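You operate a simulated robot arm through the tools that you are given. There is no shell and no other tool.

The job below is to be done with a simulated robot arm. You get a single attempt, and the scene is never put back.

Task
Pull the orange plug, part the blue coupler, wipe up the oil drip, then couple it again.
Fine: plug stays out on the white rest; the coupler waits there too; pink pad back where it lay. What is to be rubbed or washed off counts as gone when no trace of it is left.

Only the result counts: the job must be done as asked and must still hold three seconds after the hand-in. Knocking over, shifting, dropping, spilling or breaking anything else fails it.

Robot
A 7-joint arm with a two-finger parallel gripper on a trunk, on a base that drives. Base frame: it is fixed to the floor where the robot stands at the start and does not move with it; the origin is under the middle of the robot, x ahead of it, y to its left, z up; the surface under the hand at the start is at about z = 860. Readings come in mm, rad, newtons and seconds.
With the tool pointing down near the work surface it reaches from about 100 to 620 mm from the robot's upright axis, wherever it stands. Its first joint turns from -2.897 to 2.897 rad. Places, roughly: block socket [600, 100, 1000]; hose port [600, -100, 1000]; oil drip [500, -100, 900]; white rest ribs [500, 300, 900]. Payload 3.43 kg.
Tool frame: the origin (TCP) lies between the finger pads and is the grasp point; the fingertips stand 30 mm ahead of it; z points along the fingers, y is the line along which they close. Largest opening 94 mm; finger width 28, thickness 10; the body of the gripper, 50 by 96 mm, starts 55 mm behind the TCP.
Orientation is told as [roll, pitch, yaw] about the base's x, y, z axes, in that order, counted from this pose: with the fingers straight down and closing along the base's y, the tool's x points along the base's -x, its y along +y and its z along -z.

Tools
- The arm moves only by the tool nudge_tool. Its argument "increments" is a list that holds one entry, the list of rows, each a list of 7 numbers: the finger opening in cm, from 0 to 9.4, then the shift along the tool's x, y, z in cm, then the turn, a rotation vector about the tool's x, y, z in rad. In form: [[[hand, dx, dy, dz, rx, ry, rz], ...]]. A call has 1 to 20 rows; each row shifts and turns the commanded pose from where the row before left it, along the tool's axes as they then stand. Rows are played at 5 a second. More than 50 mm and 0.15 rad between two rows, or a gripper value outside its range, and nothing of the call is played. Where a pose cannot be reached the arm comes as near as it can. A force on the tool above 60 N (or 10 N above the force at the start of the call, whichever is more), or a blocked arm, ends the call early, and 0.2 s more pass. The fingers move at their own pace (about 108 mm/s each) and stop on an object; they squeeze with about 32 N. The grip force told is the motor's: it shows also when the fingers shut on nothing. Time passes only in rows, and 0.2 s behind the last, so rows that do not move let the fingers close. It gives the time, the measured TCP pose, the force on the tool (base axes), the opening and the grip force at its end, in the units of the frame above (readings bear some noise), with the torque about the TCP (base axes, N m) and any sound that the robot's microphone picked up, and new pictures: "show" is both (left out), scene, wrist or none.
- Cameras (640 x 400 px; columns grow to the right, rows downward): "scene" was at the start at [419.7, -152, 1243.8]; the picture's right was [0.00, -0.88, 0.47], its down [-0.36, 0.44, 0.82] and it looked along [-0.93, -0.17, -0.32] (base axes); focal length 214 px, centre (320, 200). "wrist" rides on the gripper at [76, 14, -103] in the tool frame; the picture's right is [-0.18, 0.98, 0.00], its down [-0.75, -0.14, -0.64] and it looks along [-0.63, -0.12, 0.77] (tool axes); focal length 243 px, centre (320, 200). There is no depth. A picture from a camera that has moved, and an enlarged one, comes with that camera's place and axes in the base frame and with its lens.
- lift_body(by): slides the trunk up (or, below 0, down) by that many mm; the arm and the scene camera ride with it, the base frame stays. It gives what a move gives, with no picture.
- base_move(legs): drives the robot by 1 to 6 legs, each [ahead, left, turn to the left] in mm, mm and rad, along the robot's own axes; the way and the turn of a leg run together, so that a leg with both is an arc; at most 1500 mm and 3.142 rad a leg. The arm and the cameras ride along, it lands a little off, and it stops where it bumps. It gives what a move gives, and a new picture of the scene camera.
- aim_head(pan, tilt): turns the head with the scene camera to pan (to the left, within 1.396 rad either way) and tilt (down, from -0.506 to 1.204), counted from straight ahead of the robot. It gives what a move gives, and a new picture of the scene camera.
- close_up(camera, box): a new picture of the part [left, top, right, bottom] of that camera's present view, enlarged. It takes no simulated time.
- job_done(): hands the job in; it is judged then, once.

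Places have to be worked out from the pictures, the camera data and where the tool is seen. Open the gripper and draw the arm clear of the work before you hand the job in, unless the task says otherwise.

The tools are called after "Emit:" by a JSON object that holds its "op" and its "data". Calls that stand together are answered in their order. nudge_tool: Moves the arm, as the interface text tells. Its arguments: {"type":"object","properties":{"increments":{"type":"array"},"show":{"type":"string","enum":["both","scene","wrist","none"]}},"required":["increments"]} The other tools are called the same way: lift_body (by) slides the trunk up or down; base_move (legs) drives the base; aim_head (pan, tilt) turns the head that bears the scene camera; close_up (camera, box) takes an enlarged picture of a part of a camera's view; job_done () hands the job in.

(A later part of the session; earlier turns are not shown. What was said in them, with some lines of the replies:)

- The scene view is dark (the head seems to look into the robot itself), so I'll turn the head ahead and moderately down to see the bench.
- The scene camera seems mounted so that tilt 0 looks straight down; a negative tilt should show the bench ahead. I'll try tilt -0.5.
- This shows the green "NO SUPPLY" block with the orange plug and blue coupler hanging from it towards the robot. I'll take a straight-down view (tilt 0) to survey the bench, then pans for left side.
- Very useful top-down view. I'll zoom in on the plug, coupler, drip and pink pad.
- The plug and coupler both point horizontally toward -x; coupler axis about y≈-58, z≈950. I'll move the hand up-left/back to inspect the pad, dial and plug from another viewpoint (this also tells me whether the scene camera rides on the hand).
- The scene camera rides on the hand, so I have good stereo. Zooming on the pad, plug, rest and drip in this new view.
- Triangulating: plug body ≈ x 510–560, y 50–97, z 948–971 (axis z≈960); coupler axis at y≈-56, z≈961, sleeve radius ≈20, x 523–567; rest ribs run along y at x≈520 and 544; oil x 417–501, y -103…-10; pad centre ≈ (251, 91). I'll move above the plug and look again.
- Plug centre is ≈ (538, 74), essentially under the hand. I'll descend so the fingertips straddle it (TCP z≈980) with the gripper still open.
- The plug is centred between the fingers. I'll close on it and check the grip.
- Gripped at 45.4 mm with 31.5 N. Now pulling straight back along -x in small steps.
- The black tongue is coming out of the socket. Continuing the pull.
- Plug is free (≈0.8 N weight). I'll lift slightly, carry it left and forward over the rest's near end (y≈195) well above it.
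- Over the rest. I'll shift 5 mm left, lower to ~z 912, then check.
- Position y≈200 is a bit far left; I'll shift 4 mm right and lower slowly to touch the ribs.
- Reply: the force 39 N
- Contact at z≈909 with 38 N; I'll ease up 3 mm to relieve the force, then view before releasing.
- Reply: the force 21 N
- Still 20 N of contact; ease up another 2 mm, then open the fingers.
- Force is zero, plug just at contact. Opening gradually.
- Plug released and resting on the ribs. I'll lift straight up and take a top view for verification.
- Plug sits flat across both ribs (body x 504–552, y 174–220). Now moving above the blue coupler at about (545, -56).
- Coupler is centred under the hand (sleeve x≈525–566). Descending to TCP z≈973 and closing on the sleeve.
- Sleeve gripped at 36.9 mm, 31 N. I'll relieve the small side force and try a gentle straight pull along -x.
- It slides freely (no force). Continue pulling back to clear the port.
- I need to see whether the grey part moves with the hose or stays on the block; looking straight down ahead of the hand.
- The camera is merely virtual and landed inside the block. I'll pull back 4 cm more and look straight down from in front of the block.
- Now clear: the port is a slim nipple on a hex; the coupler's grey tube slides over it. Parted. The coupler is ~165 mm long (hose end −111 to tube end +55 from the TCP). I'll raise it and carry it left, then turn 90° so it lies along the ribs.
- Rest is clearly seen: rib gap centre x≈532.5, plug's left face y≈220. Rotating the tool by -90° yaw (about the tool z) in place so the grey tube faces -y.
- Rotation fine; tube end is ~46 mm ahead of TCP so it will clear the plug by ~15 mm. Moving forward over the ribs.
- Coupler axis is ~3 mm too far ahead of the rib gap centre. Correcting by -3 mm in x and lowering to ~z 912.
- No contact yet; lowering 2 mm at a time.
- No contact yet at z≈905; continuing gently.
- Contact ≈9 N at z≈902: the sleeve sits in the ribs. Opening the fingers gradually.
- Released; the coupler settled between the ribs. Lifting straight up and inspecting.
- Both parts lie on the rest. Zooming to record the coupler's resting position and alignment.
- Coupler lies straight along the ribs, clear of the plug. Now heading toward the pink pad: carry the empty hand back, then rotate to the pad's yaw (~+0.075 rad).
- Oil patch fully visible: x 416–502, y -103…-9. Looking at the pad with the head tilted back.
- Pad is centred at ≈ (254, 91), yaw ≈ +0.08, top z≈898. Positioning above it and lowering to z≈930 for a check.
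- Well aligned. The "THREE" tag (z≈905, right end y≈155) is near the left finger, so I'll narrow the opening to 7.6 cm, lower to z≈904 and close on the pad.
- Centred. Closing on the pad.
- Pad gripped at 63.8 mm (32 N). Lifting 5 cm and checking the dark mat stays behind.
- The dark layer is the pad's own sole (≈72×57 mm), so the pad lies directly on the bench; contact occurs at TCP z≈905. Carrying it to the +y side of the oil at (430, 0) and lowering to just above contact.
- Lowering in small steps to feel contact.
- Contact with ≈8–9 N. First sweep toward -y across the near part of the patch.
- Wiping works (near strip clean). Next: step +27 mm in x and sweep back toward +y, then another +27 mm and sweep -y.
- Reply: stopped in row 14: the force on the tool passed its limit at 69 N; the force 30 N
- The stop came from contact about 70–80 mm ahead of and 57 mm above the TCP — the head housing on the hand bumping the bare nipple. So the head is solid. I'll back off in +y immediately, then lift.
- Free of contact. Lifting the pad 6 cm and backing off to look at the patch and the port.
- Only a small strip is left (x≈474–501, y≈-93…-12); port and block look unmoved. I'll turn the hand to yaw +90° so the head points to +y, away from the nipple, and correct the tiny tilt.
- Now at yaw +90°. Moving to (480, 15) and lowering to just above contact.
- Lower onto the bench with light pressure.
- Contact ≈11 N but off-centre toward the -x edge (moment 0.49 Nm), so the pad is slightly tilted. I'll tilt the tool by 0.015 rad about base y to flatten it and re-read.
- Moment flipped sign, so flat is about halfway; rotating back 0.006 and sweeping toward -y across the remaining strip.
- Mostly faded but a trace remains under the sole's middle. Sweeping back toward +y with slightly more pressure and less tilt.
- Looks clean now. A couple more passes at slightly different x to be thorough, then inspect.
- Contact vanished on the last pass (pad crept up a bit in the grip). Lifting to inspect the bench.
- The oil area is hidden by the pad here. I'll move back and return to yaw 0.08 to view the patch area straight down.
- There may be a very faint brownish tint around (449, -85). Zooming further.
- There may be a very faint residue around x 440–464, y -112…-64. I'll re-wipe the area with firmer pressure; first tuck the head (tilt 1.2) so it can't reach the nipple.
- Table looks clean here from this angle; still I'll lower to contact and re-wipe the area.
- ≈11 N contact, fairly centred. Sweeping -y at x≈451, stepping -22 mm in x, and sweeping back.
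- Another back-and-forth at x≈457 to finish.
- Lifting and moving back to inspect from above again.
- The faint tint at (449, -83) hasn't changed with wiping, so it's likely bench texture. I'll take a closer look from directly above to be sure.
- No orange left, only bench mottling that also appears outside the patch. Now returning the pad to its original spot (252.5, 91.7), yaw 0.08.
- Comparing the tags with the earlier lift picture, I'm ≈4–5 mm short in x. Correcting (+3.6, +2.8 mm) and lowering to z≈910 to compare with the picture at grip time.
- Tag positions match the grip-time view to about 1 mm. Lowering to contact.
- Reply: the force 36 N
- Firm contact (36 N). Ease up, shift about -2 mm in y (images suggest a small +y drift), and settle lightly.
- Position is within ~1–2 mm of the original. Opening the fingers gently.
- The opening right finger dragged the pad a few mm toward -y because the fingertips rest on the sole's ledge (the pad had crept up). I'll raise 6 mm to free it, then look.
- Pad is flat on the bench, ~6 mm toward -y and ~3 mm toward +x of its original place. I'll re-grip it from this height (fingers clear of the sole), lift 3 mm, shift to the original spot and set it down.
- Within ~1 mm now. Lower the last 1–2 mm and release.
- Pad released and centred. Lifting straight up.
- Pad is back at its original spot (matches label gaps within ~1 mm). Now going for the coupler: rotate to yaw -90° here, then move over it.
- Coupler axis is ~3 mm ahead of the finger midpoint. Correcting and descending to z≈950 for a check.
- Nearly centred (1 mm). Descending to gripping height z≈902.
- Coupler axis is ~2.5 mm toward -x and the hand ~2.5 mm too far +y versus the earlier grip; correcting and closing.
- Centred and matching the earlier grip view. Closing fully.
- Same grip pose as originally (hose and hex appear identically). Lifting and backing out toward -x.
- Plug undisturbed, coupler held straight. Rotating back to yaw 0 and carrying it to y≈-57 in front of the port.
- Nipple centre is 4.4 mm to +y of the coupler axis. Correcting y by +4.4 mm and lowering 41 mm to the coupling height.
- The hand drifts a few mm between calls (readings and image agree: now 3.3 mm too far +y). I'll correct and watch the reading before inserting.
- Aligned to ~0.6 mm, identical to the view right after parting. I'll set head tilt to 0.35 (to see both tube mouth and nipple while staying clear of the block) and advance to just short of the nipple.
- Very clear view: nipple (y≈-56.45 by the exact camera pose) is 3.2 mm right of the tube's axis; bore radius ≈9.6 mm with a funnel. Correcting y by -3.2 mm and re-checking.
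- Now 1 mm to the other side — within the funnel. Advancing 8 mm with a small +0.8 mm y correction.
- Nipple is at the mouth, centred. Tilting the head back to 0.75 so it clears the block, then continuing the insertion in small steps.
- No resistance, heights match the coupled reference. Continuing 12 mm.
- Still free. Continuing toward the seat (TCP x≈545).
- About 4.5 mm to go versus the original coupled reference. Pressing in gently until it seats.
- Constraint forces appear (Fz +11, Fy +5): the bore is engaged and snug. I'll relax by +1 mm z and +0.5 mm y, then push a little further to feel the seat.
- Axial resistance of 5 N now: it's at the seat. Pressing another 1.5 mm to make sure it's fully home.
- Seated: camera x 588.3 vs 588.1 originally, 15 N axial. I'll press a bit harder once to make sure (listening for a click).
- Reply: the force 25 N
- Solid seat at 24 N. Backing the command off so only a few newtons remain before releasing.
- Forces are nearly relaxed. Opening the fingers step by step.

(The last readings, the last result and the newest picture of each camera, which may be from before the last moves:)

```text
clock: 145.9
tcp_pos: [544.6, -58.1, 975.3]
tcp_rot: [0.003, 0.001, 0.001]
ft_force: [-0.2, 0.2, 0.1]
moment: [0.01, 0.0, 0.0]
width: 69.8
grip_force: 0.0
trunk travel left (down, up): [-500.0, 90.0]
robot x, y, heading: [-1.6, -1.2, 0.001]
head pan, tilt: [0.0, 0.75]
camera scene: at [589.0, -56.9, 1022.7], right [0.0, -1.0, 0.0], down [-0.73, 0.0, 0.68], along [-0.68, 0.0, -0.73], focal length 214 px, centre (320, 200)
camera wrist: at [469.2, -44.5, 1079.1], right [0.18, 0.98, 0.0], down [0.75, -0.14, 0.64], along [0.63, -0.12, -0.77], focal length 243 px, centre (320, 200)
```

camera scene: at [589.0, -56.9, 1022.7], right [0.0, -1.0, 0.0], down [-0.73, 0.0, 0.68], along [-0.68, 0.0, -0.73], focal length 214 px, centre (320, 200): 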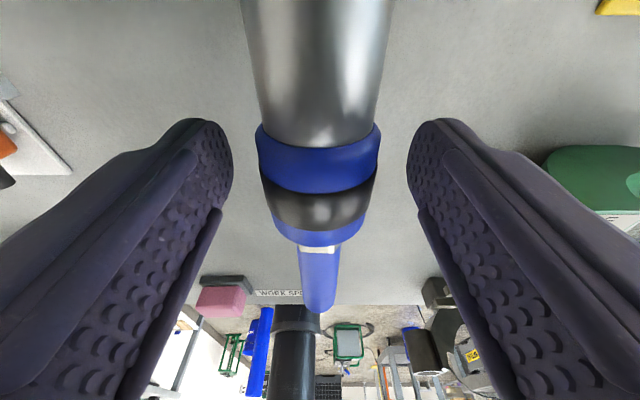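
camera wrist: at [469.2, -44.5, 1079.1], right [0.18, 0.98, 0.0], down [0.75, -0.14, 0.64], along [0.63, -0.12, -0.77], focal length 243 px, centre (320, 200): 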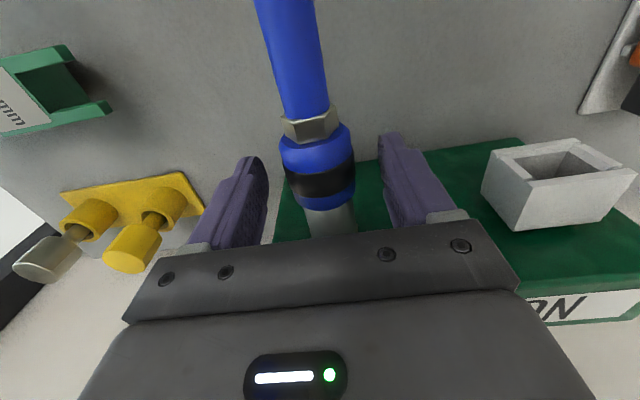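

Coupler stays on the port. Lifting straight up and returning to roughly the start pose to compare with the first picture.

Emit:
{"op": "nudge_tool", "data": {"increments": [[[7.0, 0, 0, -1.5, 0, 0, 0], [7.0, 0, 0, -3.5, 0, 0, 0], [7.0, 0, 0, -4.5, 0, 0, 0], [9.0, 1.0, 0, -4.5, 0, 0, 0], [9.4, 4.0, -2.3, -1.7, 0, 0, 0], [9.4, 4.4, -2.3, -0.6, 0, 0, 0], [9.4, 4.4, -2.3, -0.6, 0, 0, 0], [9.4, 0, 0, -1.8, 0, 0, 0], [9.4, 0, 0, 0, 0, 0, 0]]], "show": "wrist"}}

Emit:
{"op": "aim_head", "data": {"pan": 0.0, "tilt": 0.0}}

Emit:
{"op": "close_up", "data": {"camera": "scene", "box": [80, 110, 320, 260]}}

```text
clock: 147.9
tcp_pos: [407.9, -124.0, 1162.3]
tcp_rot: [0.002, 0.001, -0.001]
ft_force: [0.3, -0.1, 0.5]
moment: [0.01, -0.01, -0.01]
width: 94.1
grip_force: 0.1
trunk travel left (down, up): [-500.0, 90.0]
robot x, y, heading: [-0.4, 1.4, 0.007]
head pan, tilt: [0.0, 0.75]
camera wrist: at [332.0, -111.0, 1266.4], right [0.18, 0.98, 0.0], down [0.75, -0.14, 0.64], along [0.63, -0.12, -0.77], focal length 243 px, centre (320, 200)
```

wrist: 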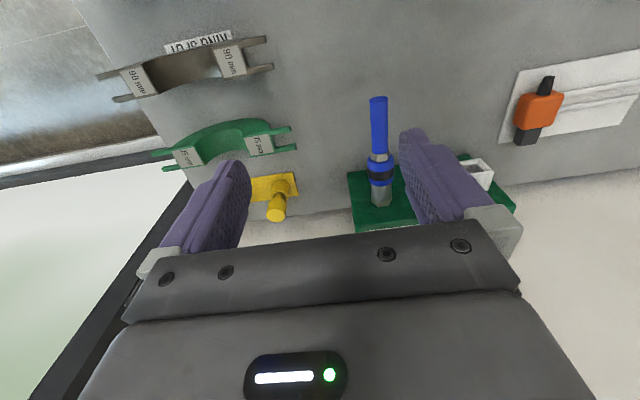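

```text
clock: 149.1
tcp_pos: [407.2, -123.3, 1162.7]
tcp_rot: [0.001, -0.001, 0.0]
ft_force: [0.1, -0.6, 0.1]
moment: [0.0, 0.04, -0.02]
width: 94.0
grip_force: 0.1
trunk travel left (down, up): [-500.0, 90.0]
robot x, y, heading: [0.2, 2.2, 0.008]
head pan, tilt: [0.0, 0.0]
camera scene: at [520.3, -122.8, 1202.7], right [0.0, -1.0, 0.0], down [-1.0, 0.0, 0.0], along [0.0, 0.0, -1.0], focal length 214 px, centre (320, 200)
```

scene: 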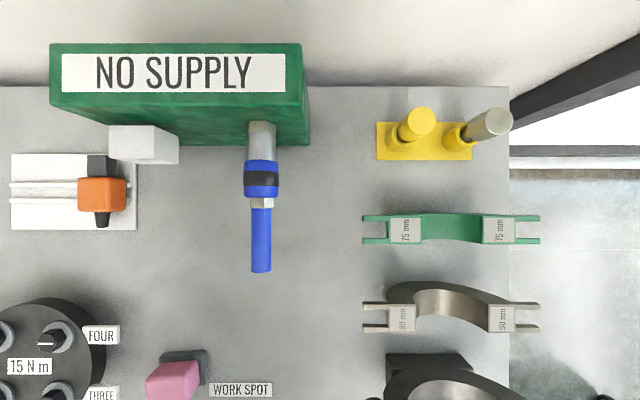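

```text
2.67 times, centred on (200, 185) of scene
camera zoom: at [520.3, -122.8, 1202.7], right [0.0, -1.0, 0.0], down [-1.0, 0.0, 0.0], along [0.0, 0.0, -1.0], focal length 572 px, centre (640, 240)
```

zoom: 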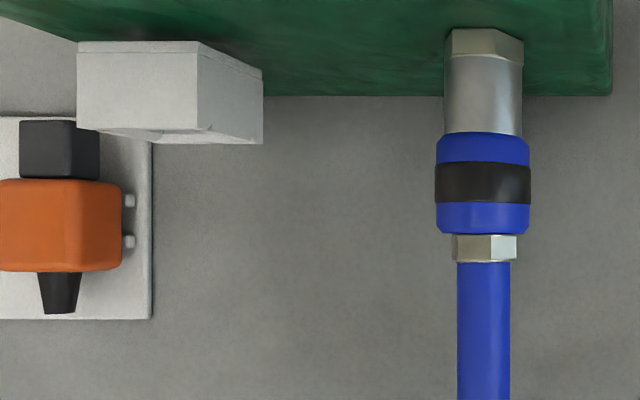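

Coupler geometry matches the first picture to within a pixel. Checking the wrist close-up and the formerly oily area once more.

Emit:
{"op": "close_up", "data": {"camera": "wrist", "box": [320, 40, 640, 240]}}

Emit:
{"op": "close_up", "data": {"camera": "scene", "box": [200, 180, 360, 290]}}

Emit:
{"op": "close_up", "data": {"camera": "scene", "box": [0, 130, 200, 255]}}

Emit:
{"op": "close_up", "data": {"camera": "scene", "box": [0, 250, 240, 400]}}

```text
2.00 times, centred on (480, 140) of wrist
camera zoom: at [332.5, -110.4, 1266.3], right [0.18, 0.98, 0.0], down [0.75, -0.14, 0.64], along [0.63, -0.12, -0.77], focal length 485 px, centre (0, 320)
```

zoom: 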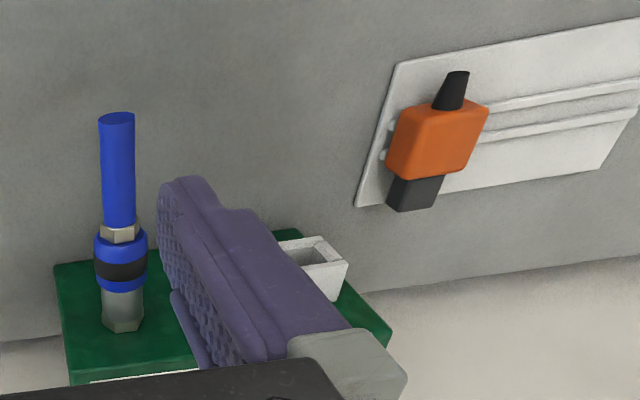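

```text
3.64 times, centred on (280, 235) of scene
camera zoom: at [520.3, -122.8, 1202.7], right [0.0, -1.0, 0.0], down [-1.0, 0.0, 0.0], along [0.0, 0.0, -1.0], focal length 780 px, centre (466, 73)
```

zoom: 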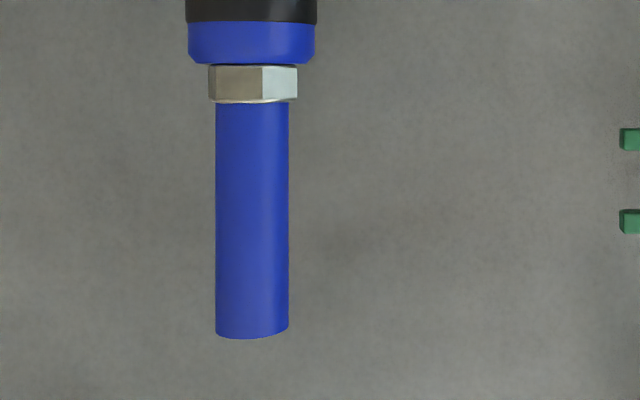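

```text
3.20 times, centred on (100, 192) of scene
camera zoom: at [520.3, -122.8, 1202.7], right [0.0, -1.0, 0.0], down [-1.0, 0.0, 0.0], along [0.0, 0.0, -1.0], focal length 686 px, centre (1024, 224)
```

zoom: 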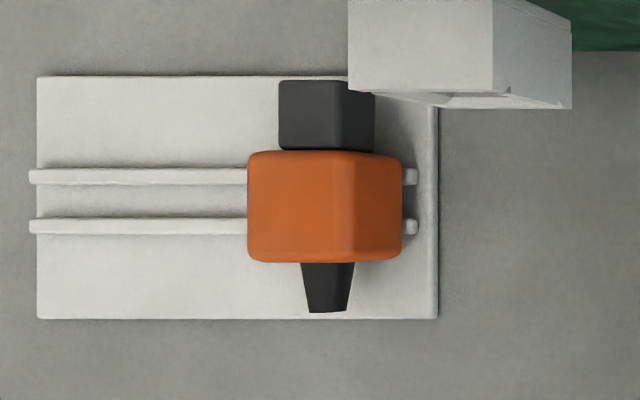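

```text
2.67 times, centred on (120, 325) of scene
camera zoom: at [520.3, -122.8, 1202.7], right [0.0, -1.0, 0.0], down [-1.0, 0.0, 0.0], along [0.0, 0.0, -1.0], focal length 572 px, centre (853, -133)
```

zoom: 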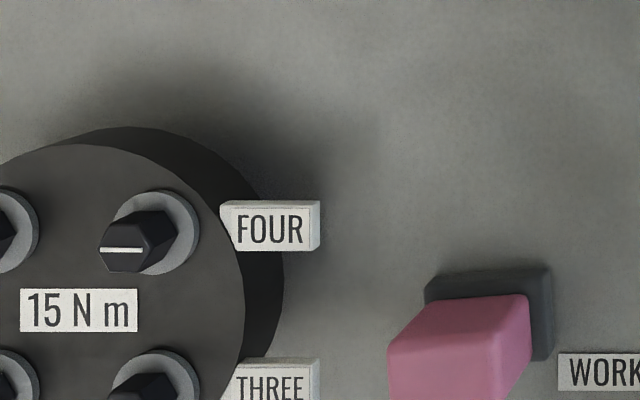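

I want to double-check the faint mottle near (450, -90) with stronger zoom.

Emit:
{"op": "close_up", "data": {"camera": "scene", "box": [270, 205, 350, 275]}}

Emit:
{"op": "close_up", "data": {"camera": "wrist", "box": [310, 40, 430, 130]}}

Emit:
{"op": "close_up", "data": {"camera": "scene", "box": [180, 180, 260, 250]}}

```text
5.71 times, centred on (310, 240) of scene
camera zoom: at [520.3, -122.8, 1202.7], right [0.0, -1.0, 0.0], down [-1.0, 0.0, 0.0], along [0.0, 0.0, -1.0], focal length 1226 px, centre (377, -29)
```

zoom: 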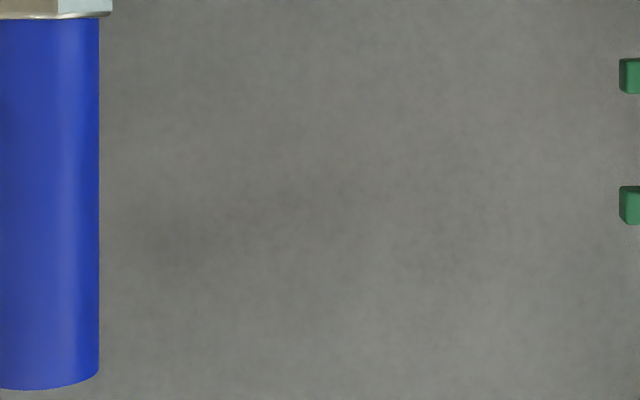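

```text
4.44 times, centred on (370, 85) of wrist
camera zoom: at [332.5, -110.4, 1266.3], right [0.18, 0.98, 0.0], down [0.75, -0.14, 0.64], along [0.63, -0.12, -0.77], focal length 1078 px, centre (98, 711)
```

zoom: 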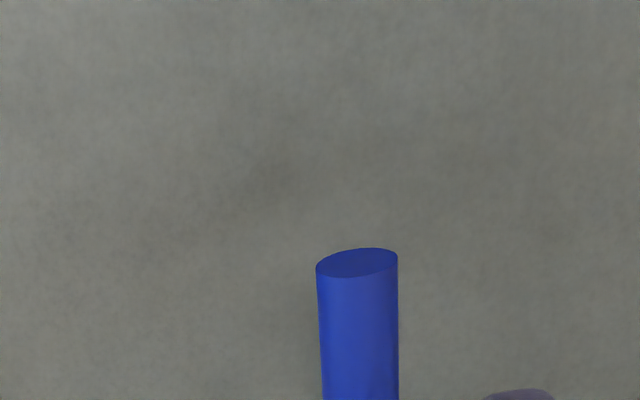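

```text
5.71 times, centred on (220, 215) of scene
camera zoom: at [520.3, -122.8, 1202.7], right [0.0, -1.0, 0.0], down [-1.0, 0.0, 0.0], along [0.0, 0.0, -1.0], focal length 1226 px, centre (891, 114)
```

zoom: 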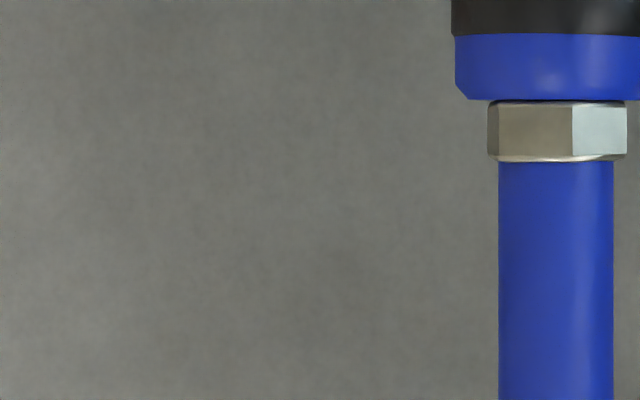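

The bench shows only its natural grey mottling, with no orange left. The coupler is fully back on the port and the plug lies on the rest. The pad is back where it lay, and the hand is open and clear of the work, so I'm handing in.

Emit:
{"op": "job_done", "data": {}}

```text
The job is handed in.
```

I did the job as asked and handed it in; I haven't seen the judge's result.

- **Plug:** The orange plug is out and lies flat across both ribs of the white rest.
- **Coupler:** I parted the blue coupler and left it lying along the ribs while I wiped. Then I pushed it back onto the port until it stopped, at about 24 N. I heard no click, but it sits where it did at the start, to within a pixel in the pictures.
- **Oil drip:** It is wiped off, and close-ups from several angles show no orange left. A faint brownish mottle near (450, -90) didn't change when I wiped it again, so I took it for the bench's own texture.
- **Pad:** The pink pad is back where it lay, to within about 1 mm by the nearby labels.

During wiping, the camera head on the hand bumped the bare port nipple, reaching 69 N before the arm stopped. I backed off and finished that strip with the hand turned away. Later pictures show the port and block in the same place.

The gripper is open and the arm is clear of the work.
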